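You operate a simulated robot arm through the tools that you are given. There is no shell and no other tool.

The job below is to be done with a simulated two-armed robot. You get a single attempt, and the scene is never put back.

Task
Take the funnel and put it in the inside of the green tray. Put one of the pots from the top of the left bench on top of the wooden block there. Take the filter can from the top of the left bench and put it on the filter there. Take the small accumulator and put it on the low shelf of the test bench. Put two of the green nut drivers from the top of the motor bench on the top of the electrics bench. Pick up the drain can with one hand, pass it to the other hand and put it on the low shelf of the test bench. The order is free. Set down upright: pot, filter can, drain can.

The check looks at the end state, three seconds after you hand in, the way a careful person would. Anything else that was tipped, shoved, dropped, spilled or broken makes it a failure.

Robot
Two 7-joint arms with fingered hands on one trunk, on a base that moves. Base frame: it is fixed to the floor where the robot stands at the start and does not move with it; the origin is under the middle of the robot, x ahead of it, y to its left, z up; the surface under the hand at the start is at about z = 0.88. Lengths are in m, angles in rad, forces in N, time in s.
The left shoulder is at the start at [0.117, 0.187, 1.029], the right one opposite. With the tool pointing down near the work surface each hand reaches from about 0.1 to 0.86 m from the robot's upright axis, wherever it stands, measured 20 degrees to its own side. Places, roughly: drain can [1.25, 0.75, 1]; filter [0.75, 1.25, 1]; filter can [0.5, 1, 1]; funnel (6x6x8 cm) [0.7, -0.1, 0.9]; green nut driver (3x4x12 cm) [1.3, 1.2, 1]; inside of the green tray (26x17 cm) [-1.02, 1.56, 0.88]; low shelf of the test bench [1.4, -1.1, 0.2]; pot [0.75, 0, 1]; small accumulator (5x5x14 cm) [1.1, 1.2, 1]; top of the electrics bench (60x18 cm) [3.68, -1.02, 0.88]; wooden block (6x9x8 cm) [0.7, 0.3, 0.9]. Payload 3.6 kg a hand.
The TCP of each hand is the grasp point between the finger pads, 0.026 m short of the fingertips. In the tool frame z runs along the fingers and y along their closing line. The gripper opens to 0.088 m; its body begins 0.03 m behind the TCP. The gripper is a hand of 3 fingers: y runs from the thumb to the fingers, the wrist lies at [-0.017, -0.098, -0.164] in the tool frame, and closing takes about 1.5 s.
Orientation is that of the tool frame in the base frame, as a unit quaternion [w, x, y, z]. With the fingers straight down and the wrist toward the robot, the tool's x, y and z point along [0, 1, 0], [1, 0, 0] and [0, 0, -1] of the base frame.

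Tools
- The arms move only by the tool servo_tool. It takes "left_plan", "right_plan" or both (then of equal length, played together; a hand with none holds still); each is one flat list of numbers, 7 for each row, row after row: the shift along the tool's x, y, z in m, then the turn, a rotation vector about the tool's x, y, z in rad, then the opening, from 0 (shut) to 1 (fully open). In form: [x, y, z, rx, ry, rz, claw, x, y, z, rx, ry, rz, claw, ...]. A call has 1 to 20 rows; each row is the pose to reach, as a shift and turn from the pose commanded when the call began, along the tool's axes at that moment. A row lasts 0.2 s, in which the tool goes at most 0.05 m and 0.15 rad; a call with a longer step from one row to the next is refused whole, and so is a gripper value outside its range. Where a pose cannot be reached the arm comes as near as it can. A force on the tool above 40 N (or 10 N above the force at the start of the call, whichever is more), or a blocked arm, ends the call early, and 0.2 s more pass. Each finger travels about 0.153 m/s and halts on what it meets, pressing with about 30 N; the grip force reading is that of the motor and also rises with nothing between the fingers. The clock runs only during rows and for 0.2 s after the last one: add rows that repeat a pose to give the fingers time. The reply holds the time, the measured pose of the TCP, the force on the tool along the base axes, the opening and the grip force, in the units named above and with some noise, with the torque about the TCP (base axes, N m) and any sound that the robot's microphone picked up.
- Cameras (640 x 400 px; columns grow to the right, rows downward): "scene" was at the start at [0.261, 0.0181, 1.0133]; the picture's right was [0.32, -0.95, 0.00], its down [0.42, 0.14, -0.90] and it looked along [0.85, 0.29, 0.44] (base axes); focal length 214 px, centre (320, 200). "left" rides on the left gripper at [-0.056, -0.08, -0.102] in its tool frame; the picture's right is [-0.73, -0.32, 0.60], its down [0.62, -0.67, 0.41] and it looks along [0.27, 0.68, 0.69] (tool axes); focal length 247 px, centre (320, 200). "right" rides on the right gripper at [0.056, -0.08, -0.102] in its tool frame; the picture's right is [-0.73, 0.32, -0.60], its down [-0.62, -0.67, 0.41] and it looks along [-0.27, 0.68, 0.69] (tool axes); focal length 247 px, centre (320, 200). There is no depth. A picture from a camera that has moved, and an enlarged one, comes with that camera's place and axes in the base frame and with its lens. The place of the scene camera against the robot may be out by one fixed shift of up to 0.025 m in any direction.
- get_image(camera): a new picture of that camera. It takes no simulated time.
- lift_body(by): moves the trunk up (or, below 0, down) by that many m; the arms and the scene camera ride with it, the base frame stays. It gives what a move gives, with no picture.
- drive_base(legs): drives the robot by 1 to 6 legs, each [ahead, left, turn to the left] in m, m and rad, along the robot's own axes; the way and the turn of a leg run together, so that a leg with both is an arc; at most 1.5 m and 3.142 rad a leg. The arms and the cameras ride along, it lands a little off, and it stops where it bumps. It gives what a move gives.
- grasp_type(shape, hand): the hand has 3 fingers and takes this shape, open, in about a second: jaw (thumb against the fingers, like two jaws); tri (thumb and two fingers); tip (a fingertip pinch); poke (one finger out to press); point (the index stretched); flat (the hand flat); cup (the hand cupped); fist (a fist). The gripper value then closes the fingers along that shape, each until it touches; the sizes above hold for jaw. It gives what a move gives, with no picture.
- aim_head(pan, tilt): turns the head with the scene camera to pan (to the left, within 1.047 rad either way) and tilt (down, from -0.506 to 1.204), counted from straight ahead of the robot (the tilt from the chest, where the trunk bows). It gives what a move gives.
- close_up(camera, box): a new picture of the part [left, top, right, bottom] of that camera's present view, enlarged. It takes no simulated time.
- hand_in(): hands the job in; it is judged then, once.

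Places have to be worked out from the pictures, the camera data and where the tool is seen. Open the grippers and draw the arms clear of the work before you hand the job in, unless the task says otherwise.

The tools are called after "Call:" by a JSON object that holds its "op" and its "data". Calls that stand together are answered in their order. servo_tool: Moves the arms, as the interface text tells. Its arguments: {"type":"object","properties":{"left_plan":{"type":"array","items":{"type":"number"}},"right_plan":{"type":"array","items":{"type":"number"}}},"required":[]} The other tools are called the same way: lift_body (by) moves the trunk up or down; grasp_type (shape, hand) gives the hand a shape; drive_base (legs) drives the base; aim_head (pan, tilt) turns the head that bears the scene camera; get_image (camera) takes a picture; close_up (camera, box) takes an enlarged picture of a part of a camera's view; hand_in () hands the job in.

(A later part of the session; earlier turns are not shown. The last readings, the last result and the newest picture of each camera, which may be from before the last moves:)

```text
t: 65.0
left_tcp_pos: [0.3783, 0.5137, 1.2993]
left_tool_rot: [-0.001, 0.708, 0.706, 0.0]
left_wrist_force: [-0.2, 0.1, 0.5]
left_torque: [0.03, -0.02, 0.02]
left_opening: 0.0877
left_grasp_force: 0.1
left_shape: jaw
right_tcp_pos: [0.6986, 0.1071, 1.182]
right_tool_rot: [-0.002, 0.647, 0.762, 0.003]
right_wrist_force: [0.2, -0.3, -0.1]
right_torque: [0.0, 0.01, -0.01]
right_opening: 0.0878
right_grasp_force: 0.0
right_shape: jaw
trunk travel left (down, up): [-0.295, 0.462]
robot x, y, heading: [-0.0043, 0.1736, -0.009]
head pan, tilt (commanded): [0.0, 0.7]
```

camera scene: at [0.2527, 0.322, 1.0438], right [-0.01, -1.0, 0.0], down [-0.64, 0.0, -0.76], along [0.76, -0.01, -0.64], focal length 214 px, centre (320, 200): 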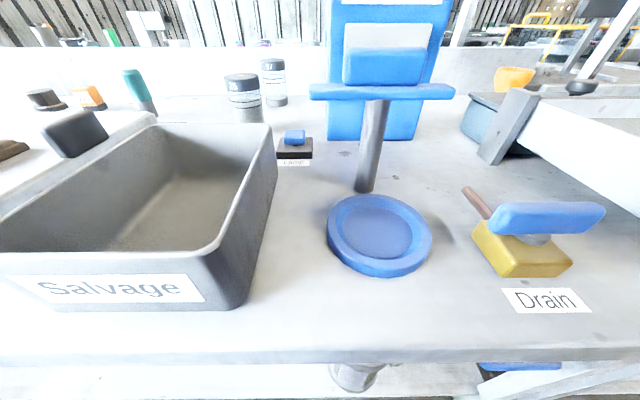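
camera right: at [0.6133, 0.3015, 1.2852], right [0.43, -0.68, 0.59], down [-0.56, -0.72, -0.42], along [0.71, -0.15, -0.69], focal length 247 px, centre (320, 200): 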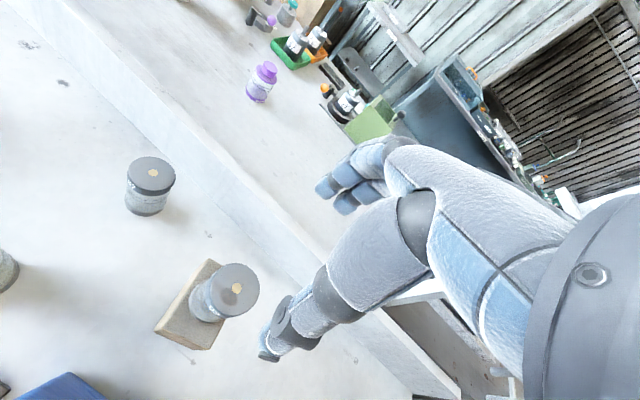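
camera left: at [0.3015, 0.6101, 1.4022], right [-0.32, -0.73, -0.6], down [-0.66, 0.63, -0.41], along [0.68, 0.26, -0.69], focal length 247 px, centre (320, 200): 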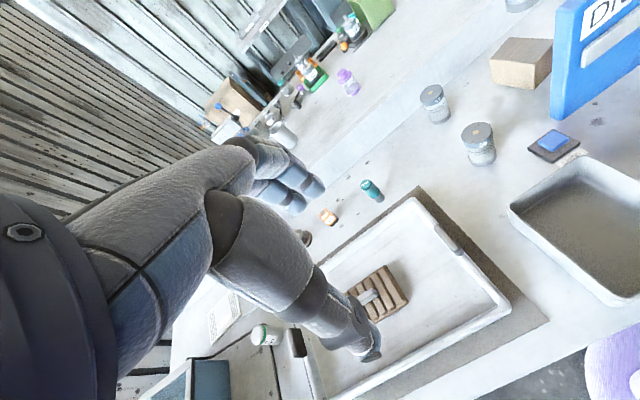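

Call:
{"op": "servo_tool", "data": {"right_plan": [-0.0332, -0.0015, 0.0244, 0, 0, 0.032, 1, -0.0664, -0.003, 0.0488, 0, 0, 0.064, 1, -0.0996, -0.0046, 0.0732, 0, 0, 0.096, 1, -0.1328, -0.0061, 0.0976, 0, 0, 0.128, 1, -0.166, -0.0076, 0.122, 0, 0, 0.16, 1, -0.166, -0.0076, 0.122, 0, 0, 0.16, 1]}}

Call:
{"op": "get_image", "data": {"camera": "right"}}

Call:
{"op": "close_up", "data": {"camera": "right", "box": [160, 200, 352, 320]}}

```text
t: 66.4
left_tcp_pos: [0.3778, 0.5148, 1.3002]
left_tool_rot: [0.001, 0.71, 0.705, 0.0]
left_wrist_force: [-0.7, 1.0, -0.8]
left_torque: [0.03, 0.02, 0.01]
left_opening: 0.0875
left_grasp_force: 0.0
left_shape: jaw
right_tcp_pos: [0.7185, -0.054, 1.0585]
right_tool_rot: [-0.003, 0.706, 0.708, 0.005]
right_wrist_force: [-0.4, 0.9, 0.3]
right_torque: [0.0, 0.0, 0.0]
right_opening: 0.0876
right_grasp_force: 0.1
right_shape: jaw
trunk travel left (down, up): [-0.295, 0.462]
robot x, y, heading: [-0.006, 0.1754, -0.004]
head pan, tilt (commanded): [0.0, 0.7]
```

```text
taken
camera right: at [0.6389, 0.001, 1.1624], right [0.32, -0.74, 0.59], down [-0.66, -0.62, -0.42], along [0.68, -0.26, -0.69], focal length 247 px, centre (320, 200)
```

right: 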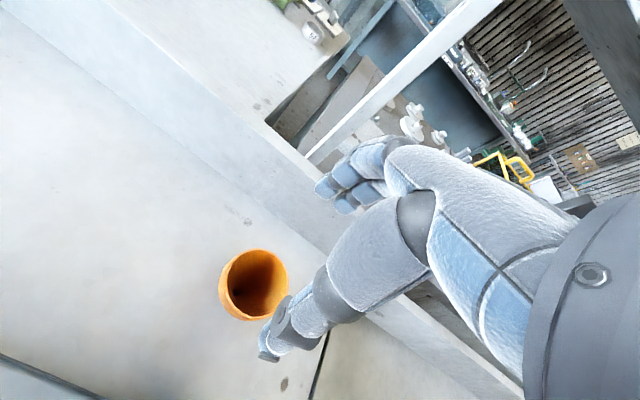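

```text
3.33 times, centred on (256, 260) of right
camera zoom: at [0.6389, 0.001, 1.1624], right [0.32, -0.74, 0.59], down [-0.66, -0.62, -0.42], along [0.68, -0.26, -0.69], focal length 823 px, centre (533, 0)
```

zoom: 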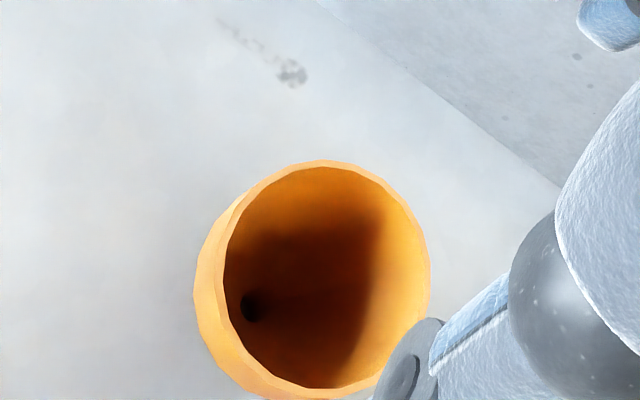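

The funnel rim centre is at (0.7176, -0.058), about 4 mm right of the hand. I correct and descend to z≈0.94 around its upper band.

Call:
{"op": "servo_tool", "data": {"right_plan": [-0.004, -0.001, 0.03, 0, 0, 0, 1, -0.004, -0.001, 0.07, 0, 0, 0, 1, -0.004, -0.001, 0.1, 0, 0, 0, 1, -0.004, -0.001, 0.118, 0, 0, 0, 1, -0.004, -0.001, 0.118, 0, 0, 0, 1]}}

Call:
{"op": "get_image", "data": {"camera": "right"}}

Call:
{"op": "close_up", "data": {"camera": "left", "box": [400, 0, 640, 150]}}

```text
t: 67.6
left_tcp_pos: [0.3786, 0.5153, 1.2993]
left_tool_rot: [0.001, 0.709, 0.705, 0.001]
left_wrist_force: [-0.2, -0.2, 0.6]
left_torque: [0.0, 0.01, -0.01]
left_opening: 0.0876
left_grasp_force: 0.2
left_shape: jaw
right_tcp_pos: [0.7172, -0.0595, 0.941]
right_tool_rot: [-0.003, 0.706, 0.708, 0.003]
right_wrist_force: [0.1, -0.5, -1.0]
right_torque: [-0.01, 0.03, 0.02]
right_opening: 0.0877
right_grasp_force: 0.0
right_shape: jaw
trunk travel left (down, up): [-0.295, 0.462]
robot x, y, heading: [-0.0048, 0.1756, -0.007]
head pan, tilt (commanded): [0.0, 0.7]
```

```text
taken
camera right: at [0.6374, -0.0044, 1.0439], right [0.32, -0.74, 0.59], down [-0.66, -0.62, -0.42], along [0.68, -0.26, -0.69], focal length 247 px, centre (320, 200)
```

right: 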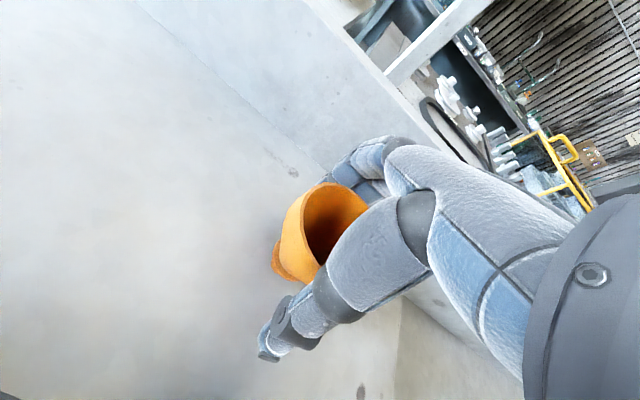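

```text
2.67 times, centred on (520, 75) of left
camera zoom: at [0.2996, 0.4595, 1.4023], right [-0.32, -0.73, -0.6], down [-0.66, 0.63, -0.41], along [0.68, 0.26, -0.69], focal length 659 px, centre (-213, 533)
```

zoom: 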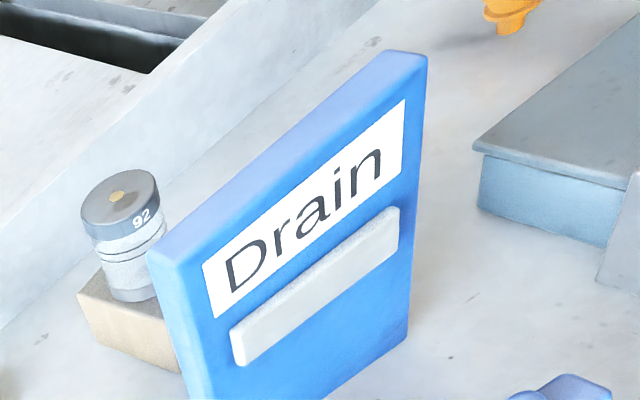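

The funnel is inside the open hand. I close.

Call:
{"op": "servo_tool", "data": {"right_plan": [0, 0, 0, 0, 0, 0, 0.5, 0, 0, 0, 0, 0, 0, 0.2, 0, 0, 0, 0, 0, 0, 0, 0, 0, 0, 0, 0, 0, 0, 0, 0, 0, 0, 0, 0, 0, 0, 0, 0, 0, 0, 0, 0, 0, 0, 0, 0, 0, 0, 0]}}

Call:
{"op": "get_image", "data": {"camera": "right"}}

```text
t: 69.2
left_tcp_pos: [0.3802, 0.5162, 1.3001]
left_tool_rot: [-0.001, 0.709, 0.705, 0.0]
left_wrist_force: [-0.5, 0.2, -0.4]
left_torque: [0.02, 0.01, 0.01]
left_opening: 0.0877
left_grasp_force: 0.1
left_shape: jaw
right_tcp_pos: [0.7176, -0.0591, 0.9418]
right_tool_rot: [-0.003, 0.706, 0.708, 0.003]
right_wrist_force: [0.1, 0.9, -0.9]
right_torque: [0.03, 0.0, 0.0]
right_opening: 0.0426
right_grasp_force: 30.3
right_shape: jaw
trunk travel left (down, up): [-0.295, 0.462]
robot x, y, heading: [-0.0031, 0.1733, -0.002]
head pan, tilt (commanded): [0.0, 0.7]
```

```text
taken
camera right: at [0.6375, -0.0045, 1.0443], right [0.32, -0.74, 0.59], down [-0.66, -0.62, -0.42], along [0.68, -0.26, -0.69], focal length 247 px, centre (320, 200)
```

right: 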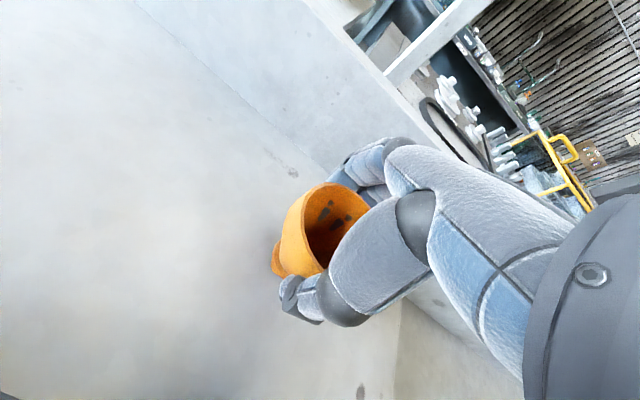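

Gripped at 0.043 opening. I lift straight up and check that it holds.

Call:
{"op": "servo_tool", "data": {"right_plan": [0, 0, -0.03, 0, 0, 0, 0, 0, 0, -0.07, 0, 0, 0, 0, 0, 0, -0.115, 0, 0, 0, 0, 0, 0, -0.16, 0, 0, 0, 0, 0, 0, -0.2, 0, 0, 0, 0, 0, 0, -0.2, 0, 0, 0, 0]}}

Call:
{"op": "get_image", "data": {"camera": "right"}}

Call:
{"op": "close_up", "data": {"camera": "left", "box": [400, 0, 640, 150]}}

```text
t: 70.6
left_tcp_pos: [0.3795, 0.5147, 1.3009]
left_tool_rot: [0.0, 0.709, 0.705, 0.0]
left_wrist_force: [-0.2, 0.0, -0.3]
left_torque: [0.01, -0.01, 0.01]
left_opening: 0.0874
left_grasp_force: 0.1
left_shape: jaw
right_tcp_pos: [0.7185, -0.0584, 1.1432]
right_tool_rot: [-0.003, 0.706, 0.708, 0.004]
right_wrist_force: [0.2, 1.0, -0.4]
right_torque: [0.01, -0.03, 0.0]
right_opening: 0.0422
right_grasp_force: 30.3
right_shape: jaw
trunk travel left (down, up): [-0.295, 0.462]
robot x, y, heading: [-0.0041, 0.18, -0.006]
head pan, tilt (commanded): [0.0, 0.7]
```

```text
taken
camera right: at [0.6381, -0.004, 1.2461], right [0.32, -0.74, 0.59], down [-0.66, -0.62, -0.42], along [0.68, -0.26, -0.69], focal length 247 px, centre (320, 200)
```

right: 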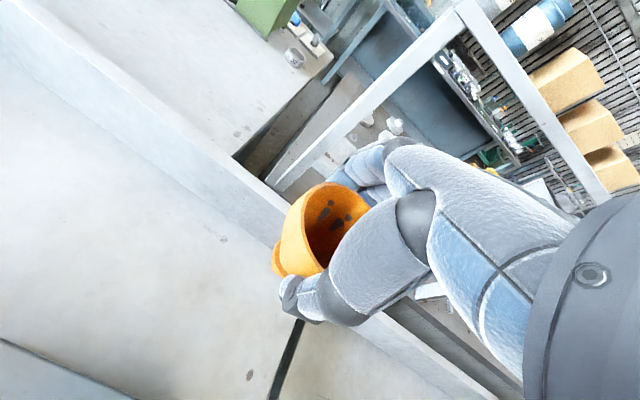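

```text
2.67 times, centred on (520, 75) of left
camera zoom: at [0.3001, 0.4593, 1.4021], right [-0.32, -0.73, -0.6], down [-0.66, 0.63, -0.41], along [0.68, 0.26, -0.69], focal length 659 px, centre (-213, 533)
```

zoom: 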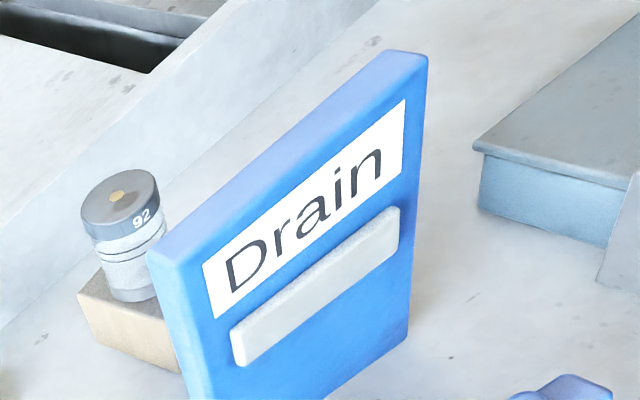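

The funnel is held firmly. I raise the trunk, pull the right hand back toward the body, and drive left along the bench to the filter area.

Call:
{"op": "lift_body", "data": {"by": 0.3}}

Call:
{"op": "servo_tool", "data": {"right_plan": [0, -0.045, 0, 0, 0, 0, 0, 0, -0.09, 0, 0, 0, 0, 0, 0, -0.135, 0, 0, 0, 0, 0, 0, -0.18, 0, 0, 0, 0, 0, 0, -0.225, 0, 0, 0, 0, 0, -0.03, -0.26, 0, 0, 0, 0, 0]}}

Call:
{"op": "drive_base", "data": {"legs": [[-0.02, 0.7, 0]]}}

Call:
{"op": "get_image", "data": {"camera": "left"}}

Call:
{"op": "get_image", "data": {"camera": "scene"}}

```text
t: 73.6
left_tcp_pos: [0.3792, 0.5144, 1.5999]
left_tool_rot: [0.0, 0.709, 0.705, -0.001]
left_wrist_force: [0.3, 0.6, -0.5]
left_torque: [0.0, 0.0, 0.03]
left_opening: 0.0875
left_grasp_force: 0.1
left_shape: jaw
right_tcp_pos: [0.6948, -0.0591, 1.482]
right_tool_rot: [0.017, 0.706, 0.708, 0.023]
right_wrist_force: [0.9, -0.3, -0.4]
right_torque: [0.01, 0.04, -0.02]
right_opening: 0.0422
right_grasp_force: 30.1
right_shape: jaw
trunk travel left (down, up): [-0.595, 0.162]
robot x, y, heading: [-0.0111, 0.1721, -0.01]
head pan, tilt (commanded): [0.0, 0.7]
```

```text
t: 75.0
left_tcp_pos: [0.3765, 0.5122, 1.5999]
left_tool_rot: [0.0, 0.709, 0.705, 0.001]
left_wrist_force: [0.7, 0.4, -0.1]
left_torque: [0.03, -0.02, 0.05]
left_opening: 0.0876
left_grasp_force: 0.1
left_shape: jaw
right_tcp_pos: [0.4304, -0.0924, 1.4634]
right_tool_rot: [0.017, 0.706, 0.708, 0.024]
right_wrist_force: [-0.5, -0.1, -0.4]
right_torque: [-0.01, -0.01, 0.0]
right_opening: 0.0416
right_grasp_force: 29.9
right_shape: jaw
trunk travel left (down, up): [-0.595, 0.162]
robot x, y, heading: [-0.0087, 0.175, -0.005]
head pan, tilt (commanded): [0.0, 0.7]
```

```text
t: 78.9
left_tcp_pos: [0.3633, 1.2161, 1.5998]
left_tool_rot: [0.001, 0.71, 0.704, 0.0]
left_wrist_force: [0.1, -0.3, -0.7]
left_torque: [0.0, 0.02, -0.03]
left_opening: 0.0876
left_grasp_force: 0.0
left_shape: jaw
right_tcp_pos: [0.4192, 0.6125, 1.4638]
right_tool_rot: [0.018, 0.706, 0.707, 0.024]
right_wrist_force: [0.1, 0.5, -1.0]
right_torque: [-0.01, -0.05, -0.01]
right_opening: 0.0417
right_grasp_force: 29.5
right_shape: jaw
trunk travel left (down, up): [-0.595, 0.162]
robot x, y, heading: [-0.0194, 0.8794, -0.006]
head pan, tilt (commanded): [0.0, 0.7]
```

```text
taken
camera left: at [0.284, 1.1618, 1.7023], right [-0.32, -0.73, -0.6], down [-0.66, 0.63, -0.41], along [0.68, 0.26, -0.69], focal length 247 px, centre (320, 200)
```

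left: 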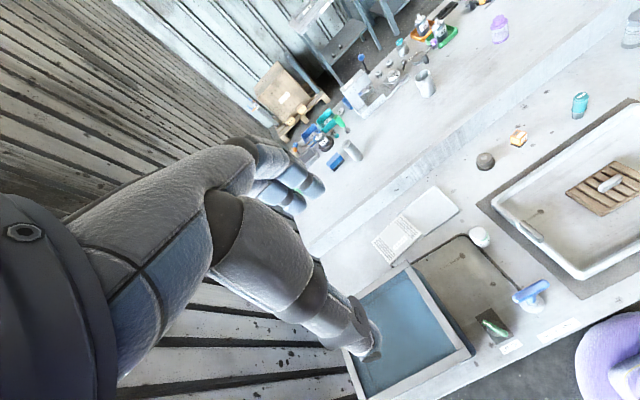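

```text
taken
camera scene: at [0.209, 0.8737, 1.359], right [-0.01, -1.0, 0.0], down [-0.64, 0.0, -0.76], along [0.76, -0.01, -0.64], focal length 214 px, centre (320, 200)
```

scene: 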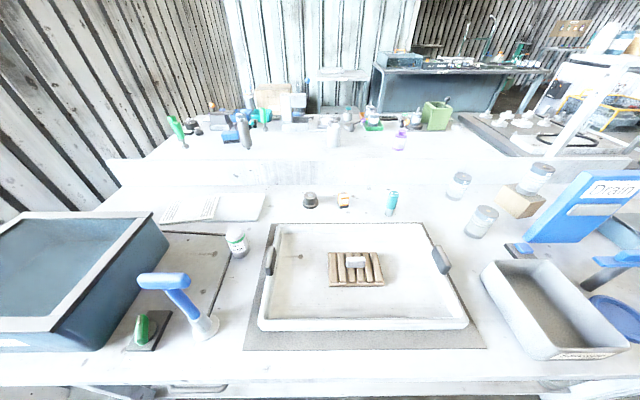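

I zoom onto the filter panel and filter can from both cameras for triangulation.

Call:
{"op": "close_up", "data": {"camera": "left", "box": [360, 170, 552, 290]}}

Call:
{"op": "close_up", "data": {"camera": "scene", "box": [130, 180, 290, 280]}}

Call:
{"op": "close_up", "data": {"camera": "left", "box": [370, 180, 450, 270]}}

```text
3.33 times, centred on (456, 230) of left
camera zoom: at [0.284, 1.1618, 1.7023], right [-0.32, -0.73, -0.6], down [-0.66, 0.63, -0.41], along [0.68, 0.26, -0.69], focal length 823 px, centre (-133, 100)
```

zoom: 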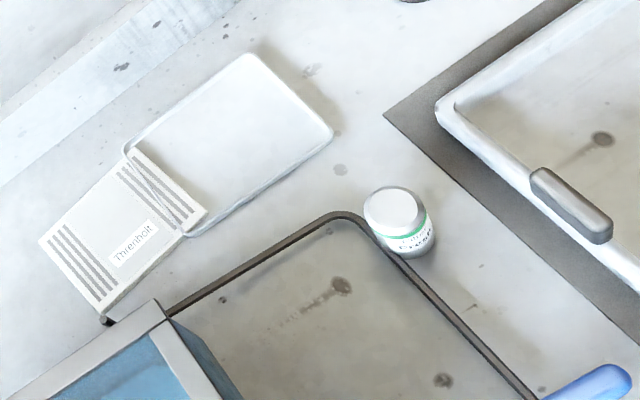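

```text
4.00 times, centred on (210, 230) of scene
camera zoom: at [0.209, 0.8737, 1.359], right [-0.01, -1.0, 0.0], down [-0.64, 0.0, -0.76], along [0.76, -0.01, -0.64], focal length 858 px, centre (760, 80)
```

zoom: 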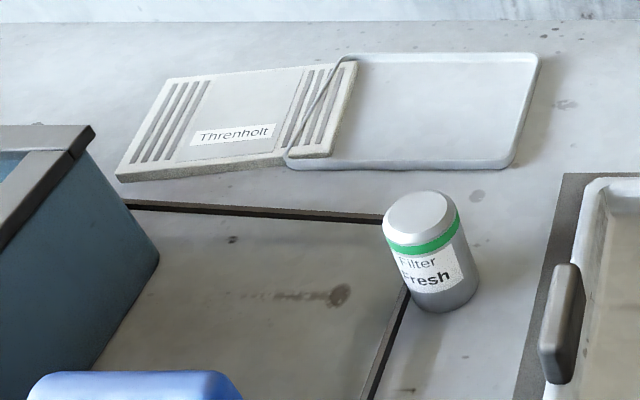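

```text
4.44 times, centred on (410, 225) of left
camera zoom: at [0.284, 1.1618, 1.7023], right [-0.32, -0.73, -0.6], down [-0.66, 0.63, -0.41], along [0.68, 0.26, -0.69], focal length 1098 px, centre (-80, 89)
```

zoom: 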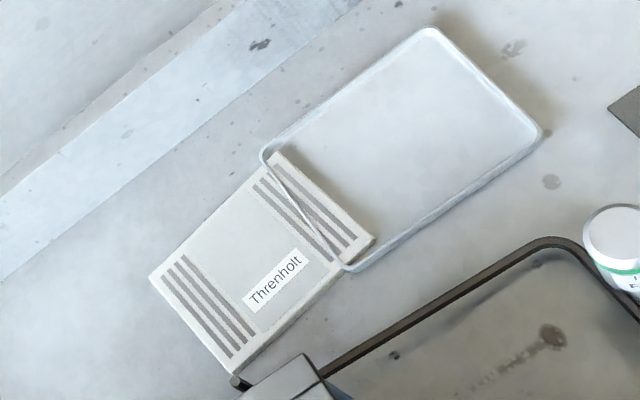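

Left-camera ray plus known table height put the filter can at (0.537, 1.079), top ≈0.97, and the filter panel's centre at (0.70, 1.277). The blue tap stands at (0.364, 1.09), so I step right to y≈0.68 and come at the can with the left hand yawed +30° from the right side, clear of the tap.

Call:
{"op": "drive_base", "data": {"legs": [[0.0, -0.2, 0]]}}

Call:
{"op": "lift_body", "data": {"by": -0.12}}

Call:
{"op": "servo_tool", "data": {"left_plan": [0.0063, 0.0174, 0.039, 0, 0, -0.0524, 1, 0.0126, 0.0348, 0.078, 0, 0, -0.1048, 1, 0.0189, 0.0522, 0.117, 0, 0, -0.1572, 1, 0.0252, 0.0696, 0.156, 0, 0, -0.2096, 1, 0.0315, 0.087, 0.195, 0, 0, -0.262, 1, 0.0378, 0.1044, 0.234, 0, 0, -0.3144, 1, 0.0441, 0.1218, 0.273, 0, 0, -0.3668, 1, 0.0504, 0.1392, 0.312, 0, 0, -0.4192, 1, 0.0567, 0.1566, 0.351, 0, 0, -0.4716, 1, 0.063, 0.174, 0.375, 0, 0, -0.524, 1, 0.063, 0.174, 0.375, 0, 0, -0.524, 1]}}

Call:
{"op": "get_image", "data": {"camera": "left"}}

Call:
{"op": "get_image", "data": {"camera": "scene"}}

```text
t: 80.5
left_tcp_pos: [0.3622, 1.014, 1.6]
left_tool_rot: [0.001, 0.71, 0.705, 0.0]
left_wrist_force: [-0.5, 0.7, -0.1]
left_torque: [0.02, 0.02, 0.0]
left_opening: 0.0879
left_grasp_force: 0.0
left_shape: jaw
right_tcp_pos: [0.4152, 0.409, 1.4638]
right_tool_rot: [0.018, 0.706, 0.707, 0.024]
right_wrist_force: [-0.5, -0.2, -0.1]
right_torque: [0.04, -0.01, -0.01]
right_opening: 0.0414
right_grasp_force: 30.1
right_shape: jaw
trunk travel left (down, up): [-0.595, 0.162]
robot x, y, heading: [-0.0219, 0.678, -0.004]
head pan, tilt (commanded): [0.0, 0.7]
```

```text
t: 82.0
left_tcp_pos: [0.3616, 1.014, 1.4796]
left_tool_rot: [0.0, 0.709, 0.705, 0.0]
left_wrist_force: [0.5, -0.4, -0.1]
left_torque: [-0.01, 0.03, -0.03]
left_opening: 0.0875
left_grasp_force: 0.1
left_shape: jaw
right_tcp_pos: [0.4147, 0.41, 1.3444]
right_tool_rot: [0.018, 0.707, 0.707, 0.024]
right_wrist_force: [0.3, -0.3, -1.2]
right_torque: [0.01, 0.03, 0.01]
right_opening: 0.0419
right_grasp_force: 30.1
right_shape: jaw
trunk travel left (down, up): [-0.475, 0.282]
robot x, y, heading: [-0.0237, 0.6764, -0.005]
head pan, tilt (commanded): [0.0, 0.7]
```

```text
t: 84.4
left_tcp_pos: [0.5371, 1.0761, 1.1039]
left_tool_rot: [0.0, 0.503, 0.864, 0.0]
left_wrist_force: [-0.2, 0.1, 0.6]
left_torque: [0.0, -0.01, -0.01]
left_opening: 0.0878
left_grasp_force: 0.1
left_shape: jaw
right_tcp_pos: [0.4144, 0.4099, 1.345]
right_tool_rot: [0.018, 0.706, 0.708, 0.023]
right_wrist_force: [0.5, -0.6, -0.1]
right_torque: [-0.02, -0.01, 0.01]
right_opening: 0.0419
right_grasp_force: 30.2
right_shape: jaw
trunk travel left (down, up): [-0.475, 0.282]
robot x, y, heading: [-0.0229, 0.6777, -0.007]
head pan, tilt (commanded): [0.0, 0.7]
```

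```text
taken
camera left: at [0.4961, 0.9876, 1.2069], right [0.09, -0.8, -0.6], down [-0.89, 0.21, -0.41], along [0.46, 0.57, -0.69], focal length 247 px, centre (320, 200)
```

left: 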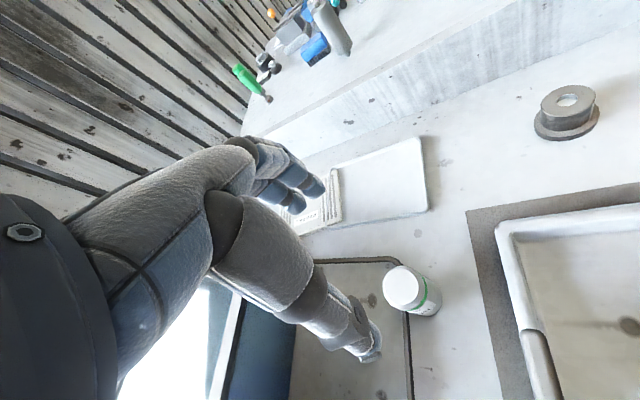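

```text
taken
camera scene: at [0.2125, 0.6713, 1.2358], right [-0.01, -1.0, 0.0], down [-0.64, 0.0, -0.77], along [0.77, -0.01, -0.64], focal length 214 px, centre (320, 200)
```

scene: 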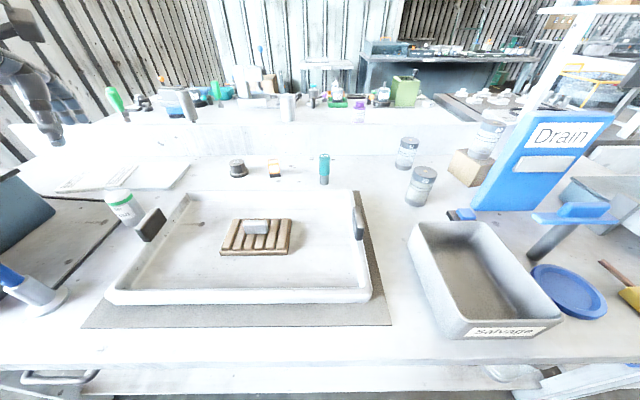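

I zoom in to measure the can's lid relative to the hand.

Call:
{"op": "close_up", "data": {"camera": "left", "box": [340, 240, 468, 340]}}

Call:
{"op": "close_up", "data": {"camera": "scene", "box": [0, 120, 200, 320]}}

```text
4.00 times, centred on (404, 290) of left
camera zoom: at [0.4961, 0.9876, 1.2069], right [0.09, -0.8, -0.6], down [-0.89, 0.21, -0.41], along [0.46, 0.57, -0.69], focal length 988 px, centre (-16, -160)
```

zoom: 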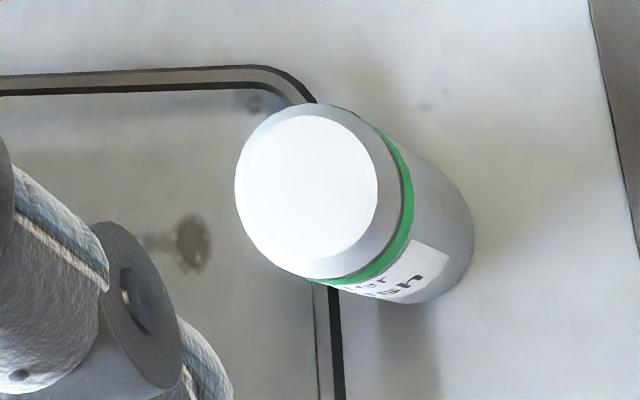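

```text
2.00 times, centred on (100, 220) of scene
camera zoom: at [0.2125, 0.6713, 1.2358], right [-0.01, -1.0, 0.0], down [-0.64, 0.0, -0.77], along [0.77, -0.01, -0.64], focal length 429 px, centre (760, 160)
```

zoom: 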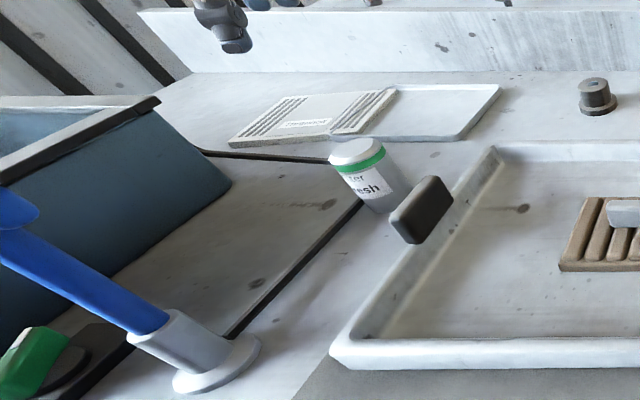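

The can's axis is at about (0.5365, 1.079), 2–3 mm from the hand's axis. I descend to z≈0.95.

Call:
{"op": "servo_tool", "data": {"left_plan": [0.002, 0.001, 0.04, 0, 0, 0, 1, 0.002, 0.001, 0.085, 0, 0, 0, 1, 0.002, 0.001, 0.125, 0, 0, 0, 1, 0.002, 0.001, 0.152, 0, 0, 0, 1, 0.002, 0.001, 0.152, 0, 0, 0, 1]}}

Call:
{"op": "get_image", "data": {"camera": "left"}}

Call:
{"op": "close_up", "data": {"camera": "scene", "box": [0, 120, 200, 320]}}

```text
t: 85.6
left_tcp_pos: [0.5365, 1.0769, 0.9525]
left_tool_rot: [-0.001, 0.502, 0.865, 0.0]
left_wrist_force: [-0.8, -1.0, -0.1]
left_torque: [-0.01, 0.0, 0.0]
left_opening: 0.0879
left_grasp_force: 0.1
left_shape: jaw
right_tcp_pos: [0.4146, 0.4088, 1.3451]
right_tool_rot: [0.017, 0.707, 0.707, 0.024]
right_wrist_force: [-0.2, 0.2, -0.8]
right_torque: [-0.04, 0.02, 0.02]
right_opening: 0.0417
right_grasp_force: 29.7
right_shape: jaw
trunk travel left (down, up): [-0.475, 0.282]
robot x, y, heading: [-0.0241, 0.6792, -0.006]
head pan, tilt (commanded): [0.0, 0.7]
```

```text
taken
camera left: at [0.4956, 0.9893, 1.0553], right [0.09, -0.8, -0.6], down [-0.89, 0.21, -0.41], along [0.46, 0.57, -0.69], focal length 247 px, centre (320, 200)
```

left: 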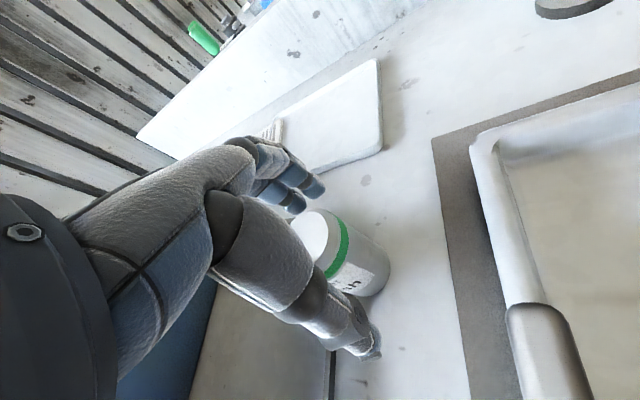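

```text
2.00 times, centred on (100, 220) of scene
camera zoom: at [0.2128, 0.6711, 1.2358], right [-0.01, -1.0, 0.0], down [-0.64, 0.0, -0.76], along [0.76, -0.01, -0.64], focal length 429 px, centre (760, 160)
```

zoom: 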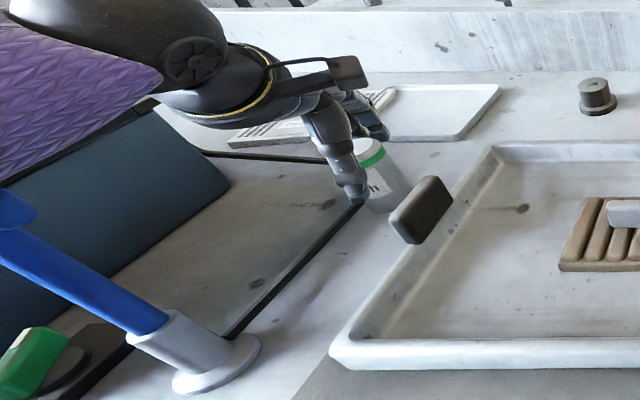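

The can sits between thumb and fingers with the forearm clear of the tap. I close the left hand.

Call:
{"op": "servo_tool", "data": {"left_plan": [0, 0, 0, 0, 0, 0, 0.5, 0, 0, 0, 0, 0, 0, 0.2, 0, 0, 0, 0, 0, 0, 0, 0, 0, 0, 0, 0, 0, 0, 0, 0, 0, 0, 0, 0, 0, 0, 0, 0, 0, 0, 0, 0, 0, 0, 0, 0, 0, 0, 0]}}

Call:
{"op": "get_image", "data": {"camera": "left"}}

```text
t: 87.2
left_tcp_pos: [0.5361, 1.0768, 0.9528]
left_tool_rot: [0.0, 0.503, 0.864, 0.0]
left_wrist_force: [0.3, 1.0, 1.0]
left_torque: [0.03, 0.02, 0.0]
left_opening: 0.0329
left_grasp_force: 29.7
left_shape: jaw
right_tcp_pos: [0.415, 0.4104, 1.3453]
right_tool_rot: [0.017, 0.706, 0.707, 0.023]
right_wrist_force: [-0.1, 0.4, -0.7]
right_torque: [0.01, -0.01, -0.01]
right_opening: 0.0415
right_grasp_force: 30.1
right_shape: jaw
trunk travel left (down, up): [-0.475, 0.282]
robot x, y, heading: [-0.0235, 0.6779, -0.006]
head pan, tilt (commanded): [0.0, 0.7]
```

```text
taken
camera left: at [0.4957, 0.9894, 1.0553], right [0.09, -0.8, -0.6], down [-0.89, 0.21, -0.41], along [0.46, 0.57, -0.69], focal length 247 px, centre (320, 200)
```

left: 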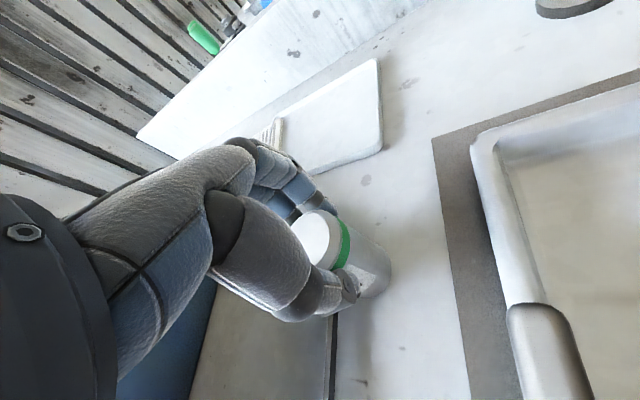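

Gripped (0.033, 30 N). I lift the can, raise the trunk for clearance over the tap, and drive left to face the filter panel.

Call:
{"op": "servo_tool", "data": {"left_plan": [0, 0, -0.03, 0, 0, 0, 0, 0, 0, -0.07, 0, 0, 0, 0, 0, 0, -0.115, 0, 0, 0, 0, 0, 0, -0.15, 0, 0, 0, 0, 0, 0, -0.15, 0, 0, 0, 0]}}

Call:
{"op": "lift_body", "data": {"by": 0.15}}

Call:
{"op": "drive_base", "data": {"legs": [[0.02, 0.32, 0]]}}

Call:
{"op": "get_image", "data": {"camera": "left"}}

Call:
{"op": "get_image", "data": {"camera": "scene"}}

```text
t: 88.4
left_tcp_pos: [0.5358, 1.0785, 1.1048]
left_tool_rot: [0.0, 0.502, 0.865, -0.001]
left_wrist_force: [0.1, -0.3, -1.8]
left_torque: [-0.03, 0.01, 0.02]
left_opening: 0.0329
left_grasp_force: 29.8
left_shape: jaw
right_tcp_pos: [0.4152, 0.4095, 1.3437]
right_tool_rot: [0.018, 0.707, 0.707, 0.022]
right_wrist_force: [0.0, -0.2, -0.1]
right_torque: [0.0, 0.04, 0.01]
right_opening: 0.0416
right_grasp_force: 30.1
right_shape: jaw
trunk travel left (down, up): [-0.475, 0.282]
robot x, y, heading: [-0.0255, 0.6749, -0.007]
head pan, tilt (commanded): [0.0, 0.7]
```

```text
t: 90.2
left_tcp_pos: [0.536, 1.0783, 1.2506]
left_tool_rot: [-0.001, 0.503, 0.864, -0.001]
left_wrist_force: [-0.2, 0.0, -2.1]
left_torque: [-0.01, 0.01, 0.0]
left_opening: 0.0329
left_grasp_force: 30.2
left_shape: jaw
right_tcp_pos: [0.416, 0.4105, 1.4936]
right_tool_rot: [0.017, 0.707, 0.707, 0.023]
right_wrist_force: [-0.5, 0.8, 0.1]
right_torque: [0.01, -0.01, -0.01]
right_opening: 0.0415
right_grasp_force: 30.6
right_shape: jaw
trunk travel left (down, up): [-0.625, 0.132]
robot x, y, heading: [-0.0223, 0.6794, -0.007]
head pan, tilt (commanded): [0.0, 0.7]
```

```text
t: 92.3
left_tcp_pos: [0.563, 1.4034, 1.2525]
left_tool_rot: [-0.001, 0.505, 0.863, -0.001]
left_wrist_force: [0.4, 0.9, -2.0]
left_torque: [0.0, -0.02, -0.01]
left_opening: 0.0329
left_grasp_force: 30.2
left_shape: jaw
right_tcp_pos: [0.4373, 0.7368, 1.4946]
right_tool_rot: [0.017, 0.708, 0.705, 0.023]
right_wrist_force: [-0.5, 0.0, -1.0]
right_torque: [-0.01, 0.03, -0.01]
right_opening: 0.0415
right_grasp_force: 29.7
right_shape: jaw
trunk travel left (down, up): [-0.625, 0.132]
robot x, y, heading: [-0.0001, 1.0069, -0.014]
head pan, tilt (commanded): [0.0, 0.7]
```

```text
taken
camera left: at [0.5211, 1.3173, 1.3551], right [0.08, -0.8, -0.6], down [-0.89, 0.22, -0.41], along [0.46, 0.56, -0.69], focal length 247 px, centre (320, 200)
```

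left: 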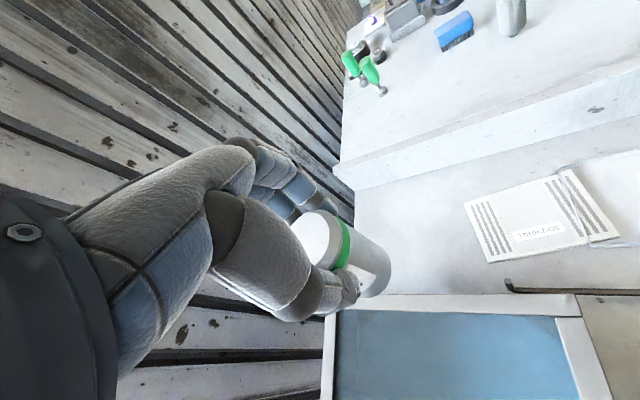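

```text
taken
camera scene: at [0.2306, 0.9998, 1.3893], right [-0.01, -1.0, 0.0], down [-0.64, 0.01, -0.76], along [0.76, -0.01, -0.64], focal length 214 px, centre (320, 200)
```

scene: 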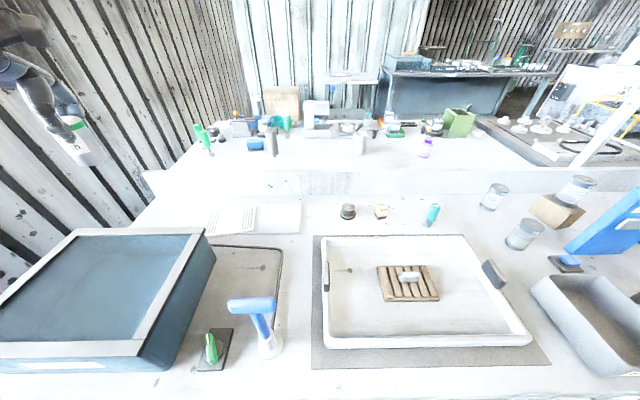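

I bring the can up and to the right over the panel's line, then lower the trunk to gain reach.

Call:
{"op": "servo_tool", "data": {"left_plan": [-0.021, -0.005, -0.0333, 0, 0, 0.058, 0, -0.0416, -0.01, -0.0667, 0, 0, 0.117, 0, -0.0625, -0.015, -0.1, 0, 0, 0.175, 0, -0.0833, -0.02, -0.1333, 0, 0, 0.233, 0, -0.1041, -0.0251, -0.1667, 0, 0, 0.292, 0, -0.1249, -0.0301, -0.2, 0, 0, 0.35, 0, -0.1249, -0.0301, -0.2, 0, 0, 0.35, 0]}}

Call:
{"op": "lift_body", "data": {"by": -0.3}}

Call:
{"op": "get_image", "data": {"camera": "left"}}

Call:
{"op": "get_image", "data": {"camera": "scene"}}

```text
t: 93.9
left_tcp_pos: [0.596, 1.279, 1.4546]
left_tool_rot: [-0.001, 0.649, 0.761, 0.0]
left_wrist_force: [0.0, 0.3, -1.6]
left_torque: [0.03, -0.03, -0.01]
left_opening: 0.0329
left_grasp_force: 29.9
left_shape: jaw
right_tcp_pos: [0.4376, 0.738, 1.4933]
right_tool_rot: [0.018, 0.708, 0.705, 0.023]
right_wrist_force: [0.8, 0.1, -1.1]
right_torque: [0.0, 0.0, 0.0]
right_opening: 0.0417
right_grasp_force: 30.5
right_shape: jaw
trunk travel left (down, up): [-0.625, 0.132]
robot x, y, heading: [0.0004, 1.0074, -0.012]
head pan, tilt (commanded): [0.0, 0.7]
```

```text
t: 96.9
left_tcp_pos: [0.5959, 1.2812, 1.1537]
left_tool_rot: [0.0, 0.648, 0.762, 0.001]
left_wrist_force: [0.4, 0.6, -1.9]
left_torque: [-0.03, -0.01, -0.01]
left_opening: 0.0329
left_grasp_force: 30.5
left_shape: jaw
right_tcp_pos: [0.4363, 0.7363, 1.1946]
right_tool_rot: [0.018, 0.709, 0.705, 0.024]
right_wrist_force: [0.0, -0.3, -1.1]
right_torque: [-0.02, 0.03, 0.02]
right_opening: 0.0418
right_grasp_force: 30.1
right_shape: jaw
trunk travel left (down, up): [-0.325, 0.432]
robot x, y, heading: [0.0011, 1.0033, -0.011]
head pan, tilt (commanded): [0.0, 0.7]
```

```text
taken
camera left: at [0.5279, 1.2131, 1.2556], right [-0.2, -0.78, -0.6], down [-0.76, 0.51, -0.41], along [0.62, 0.37, -0.69], focal length 247 px, centre (320, 200)
```

left: 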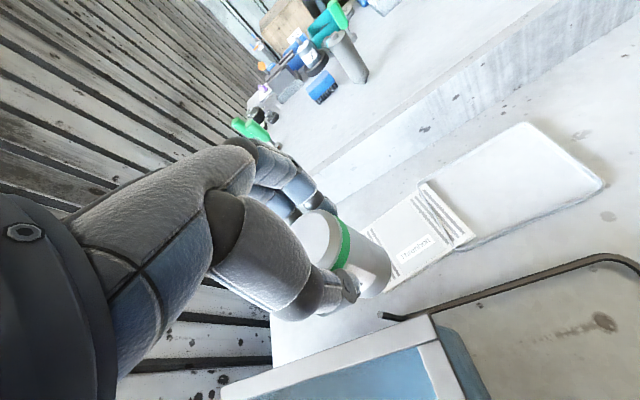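

```text
taken
camera scene: at [0.2527, 0.9992, 1.0765], right [-0.01, -1.0, 0.0], down [-0.64, 0.01, -0.76], along [0.76, -0.01, -0.64], focal length 214 px, centre (320, 200)
```

scene: 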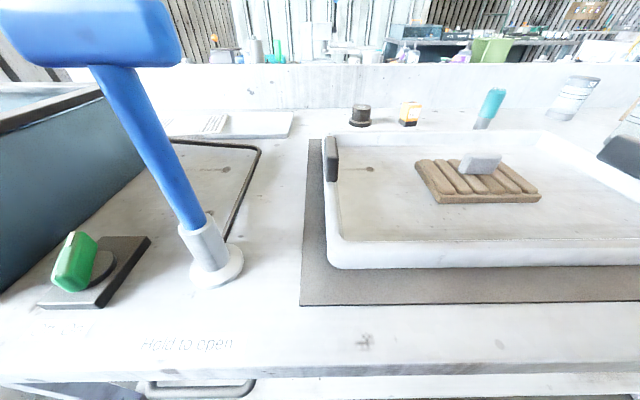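

I look closely at the panel to check its attitude and surface.

Call:
{"op": "close_up", "data": {"camera": "left", "box": [370, 110, 610, 300]}}

Call:
{"op": "close_up", "data": {"camera": "scene", "box": [160, 90, 320, 160]}}

```text
2.11 times, centred on (490, 205) of left
camera zoom: at [0.5279, 1.2131, 1.2556], right [-0.2, -0.78, -0.6], down [-0.76, 0.51, -0.41], along [0.62, 0.37, -0.69], focal length 520 px, centre (-38, 190)
```

zoom: 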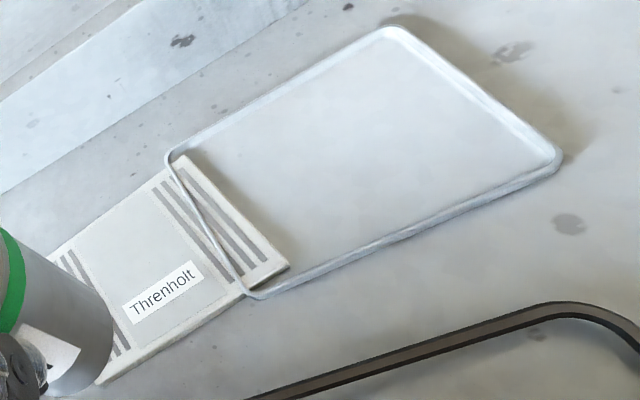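

```text
4.00 times, centred on (240, 125) of scene
camera zoom: at [0.2527, 0.9992, 1.0765], right [-0.01, -1.0, 0.0], down [-0.64, 0.01, -0.76], along [0.76, -0.01, -0.64], focal length 858 px, centre (640, 500)
```

zoom: 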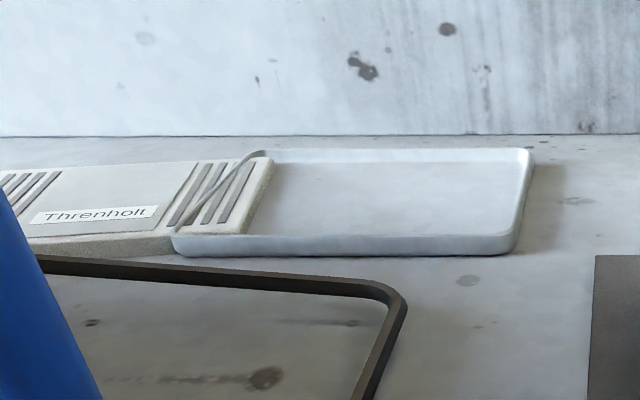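

The panel lies flat (about 1–2 cm thick). I move the can over its middle at (0.70, 1.28) and check from the camera before lowering.

Call:
{"op": "servo_tool", "data": {"left_plan": [-0.0059, 0.0342, 0.028, 0, 0, 0, 0, -0.0118, 0.0683, 0.056, 0, 0, 0, 0, -0.0177, 0.1025, 0.085, 0, 0, 0, 0, -0.0177, 0.1025, 0.104, 0, 0, 0, 0, -0.0177, 0.1025, 0.104, 0, 0, 0, 0]}}

Call:
{"op": "get_image", "data": {"camera": "left"}}

Call:
{"op": "close_up", "data": {"camera": "left", "box": [280, 180, 520, 340]}}

Call:
{"op": "get_image", "data": {"camera": "scene"}}

```text
t: 98.1
left_tcp_pos: [0.7012, 1.2813, 1.0462]
left_tool_rot: [0.0, 0.648, 0.762, 0.0]
left_wrist_force: [1.3, -0.4, -2.7]
left_torque: [-0.01, 0.02, -0.01]
left_opening: 0.033
left_grasp_force: 30.1
left_shape: jaw
right_tcp_pos: [0.4382, 0.738, 1.1938]
right_tool_rot: [0.018, 0.709, 0.705, 0.023]
right_wrist_force: [0.4, -1.0, -0.8]
right_torque: [0.01, -0.01, -0.04]
right_opening: 0.0414
right_grasp_force: 29.6
right_shape: jaw
trunk travel left (down, up): [-0.325, 0.432]
robot x, y, heading: [0.0004, 1.0056, -0.013]
head pan, tilt (commanded): [0.0, 0.7]
```

```text
taken
camera left: at [0.6311, 1.2132, 1.1497], right [-0.2, -0.78, -0.6], down [-0.76, 0.51, -0.41], along [0.62, 0.37, -0.69], focal length 247 px, centre (320, 200)
```

left: 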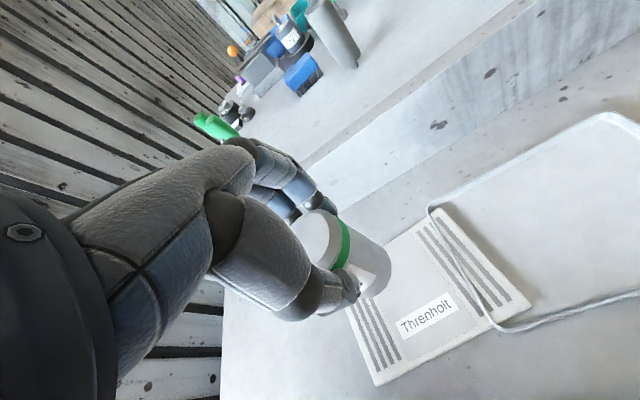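

```text
2.50 times, centred on (400, 260) of left
camera zoom: at [0.6311, 1.2132, 1.1497], right [-0.2, -0.78, -0.6], down [-0.76, 0.51, -0.41], along [0.62, 0.37, -0.69], focal length 617 px, centre (120, 50)
```

zoom: 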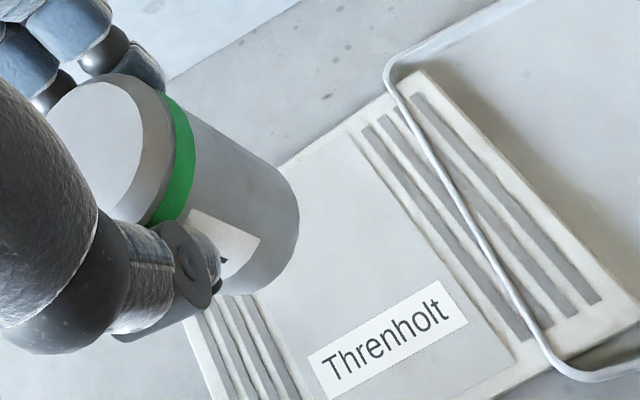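

```text
taken
camera scene: at [0.253, 0.999, 1.0763], right [-0.01, -1.0, 0.0], down [-0.64, 0.01, -0.76], along [0.76, -0.01, -0.64], focal length 214 px, centre (320, 200)
```

scene: 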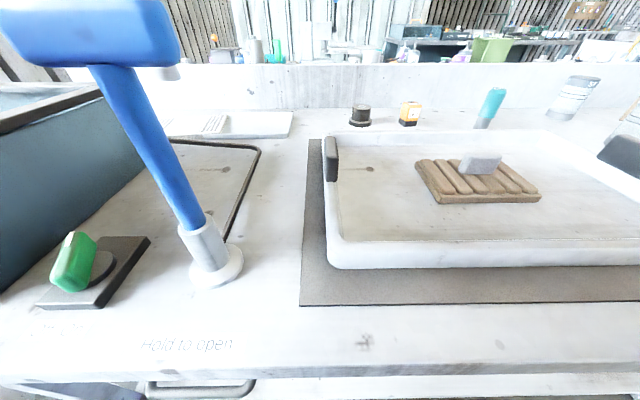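

The vertical below the TCP lands in the flat middle of the panel. I descend to just above expected contact (~0.968).

Call:
{"op": "servo_tool", "data": {"left_plan": [0, 0, 0.025, 0, 0, 0, 0, 0, 0, 0.05, 0, 0, 0, 0, 0, 0, 0.066, 0, 0, 0, 0, 0, 0, 0.07, 0, 0, 0, 0, 0, 0, 0.07, 0, 0, 0, 0]}}

Call:
{"op": "get_image", "data": {"camera": "left"}}

```text
t: 99.5
left_tcp_pos: [0.7104, 1.2906, 1.0218]
left_tool_rot: [0.024, 0.641, 0.767, 0.026]
left_wrist_force: [-0.9, 0.3, -1.7]
left_torque: [-0.01, 0.01, -0.03]
left_opening: 0.0327
left_grasp_force: 29.9
left_shape: jaw
right_tcp_pos: [0.434, 0.7359, 1.1935]
right_tool_rot: [0.018, 0.709, 0.704, 0.025]
right_wrist_force: [0.8, 0.5, 0.5]
right_torque: [0.0, -0.01, -0.01]
right_opening: 0.0414
right_grasp_force: 30.4
right_shape: jaw
trunk travel left (down, up): [-0.325, 0.432]
robot x, y, heading: [0.0026, 1.0067, -0.013]
head pan, tilt (commanded): [0.0, 0.7]
stopped in row 5 (left hand): the arm was blocked; the commanded pose is now the measured one
```

```text
taken
camera left: at [0.6357, 1.2212, 1.1202], right [-0.14, -0.77, -0.62], down [-0.73, 0.5, -0.46], along [0.66, 0.39, -0.64], focal length 247 px, centre (320, 200)
```

left: 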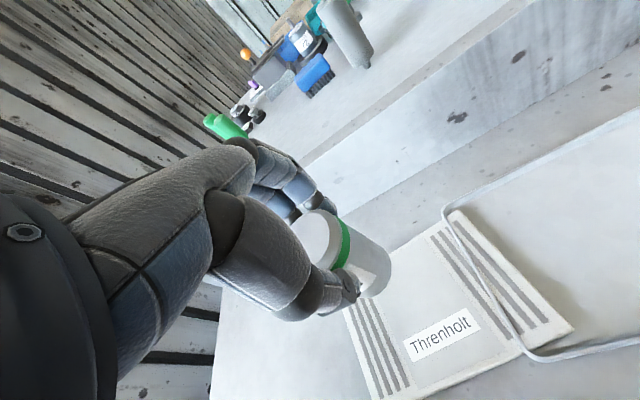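

The arm got blocked — probably the elbow or forearm touched the tank or tap. I look left with the head before anything else.

Call:
{"op": "aim_head", "data": {"pan": 0.9, "tilt": 0.2}}

Call:
{"op": "get_image", "data": {"camera": "scene"}}

Call:
{"op": "get_image", "data": {"camera": "right"}}

```text
t: 100.7
left_tcp_pos: [0.7101, 1.2879, 1.023]
left_tool_rot: [0.024, 0.643, 0.765, 0.023]
left_wrist_force: [0.2, 0.3, -1.2]
left_torque: [0.02, -0.04, -0.01]
left_opening: 0.0328
left_grasp_force: 29.8
left_shape: jaw
right_tcp_pos: [0.4327, 0.7363, 1.1963]
right_tool_rot: [0.018, 0.708, 0.705, 0.025]
right_wrist_force: [-0.2, -0.8, 0.2]
right_torque: [-0.03, 0.02, 0.01]
right_opening: 0.0416
right_grasp_force: 30.3
right_shape: jaw
trunk travel left (down, up): [-0.325, 0.432]
robot x, y, heading: [0.0021, 1.0065, -0.015]
head pan, tilt (commanded): [0.901, 0.201]
```

```text
taken
camera scene: at [0.2238, 1.0714, 1.1227], right [0.78, -0.63, 0.0], down [-0.12, -0.15, -0.98], along [0.62, 0.76, -0.2], focal length 214 px, centre (320, 200)
```

scene: 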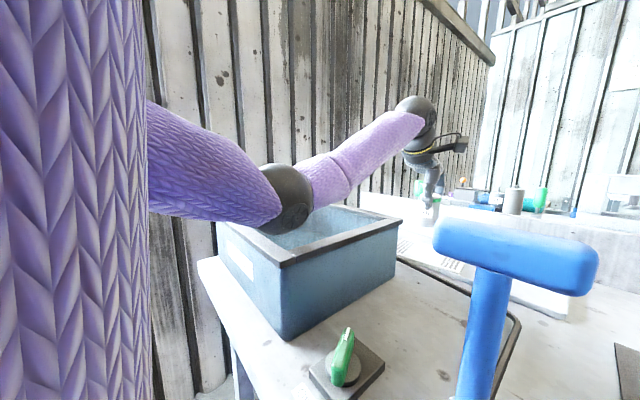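

```text
taken
camera right: at [0.3488, 0.7913, 1.2934], right [0.28, -0.74, 0.61], down [-0.64, -0.62, -0.46], along [0.72, -0.26, -0.65], focal length 247 px, centre (320, 200)
```

right: 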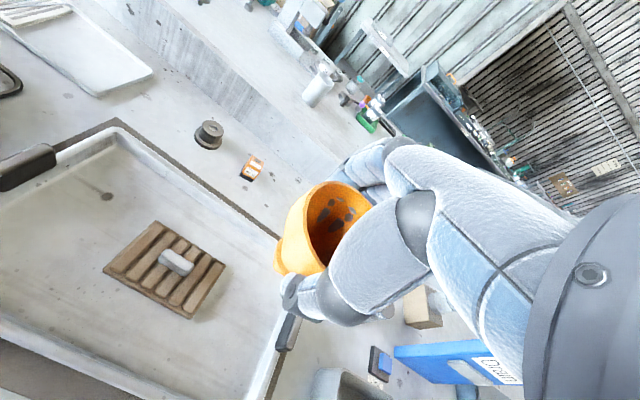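

The elbow came to rest on the parts-wash tank's rim. I raise the trunk by 0.14 m so the elbow lifts clear, then straighten the hand.

Call:
{"op": "lift_body", "data": {"by": 0.14}}

Call:
{"op": "get_image", "data": {"camera": "scene"}}

```text
t: 102.4
left_tcp_pos: [0.7128, 1.2887, 1.1519]
left_tool_rot: [0.019, 0.642, 0.766, 0.02]
left_wrist_force: [0.0, 0.5, -1.8]
left_torque: [0.03, 0.01, 0.03]
left_opening: 0.033
left_grasp_force: 29.9
left_shape: jaw
right_tcp_pos: [0.4382, 0.7381, 1.334]
right_tool_rot: [0.018, 0.709, 0.705, 0.022]
right_wrist_force: [0.1, -0.8, 0.1]
right_torque: [-0.01, 0.02, 0.03]
right_opening: 0.0414
right_grasp_force: 30.0
right_shape: jaw
trunk travel left (down, up): [-0.465, 0.292]
robot x, y, heading: [-0.0013, 1.0069, -0.013]
head pan, tilt (commanded): [0.901, 0.201]
```

```text
taken
camera scene: at [0.2117, 1.0732, 1.2704], right [0.78, -0.63, 0.0], down [-0.13, -0.15, -0.98], along [0.62, 0.76, -0.2], focal length 214 px, centre (320, 200)
```

scene: 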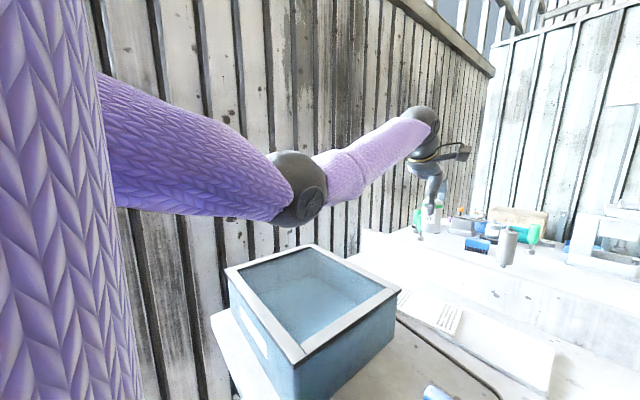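

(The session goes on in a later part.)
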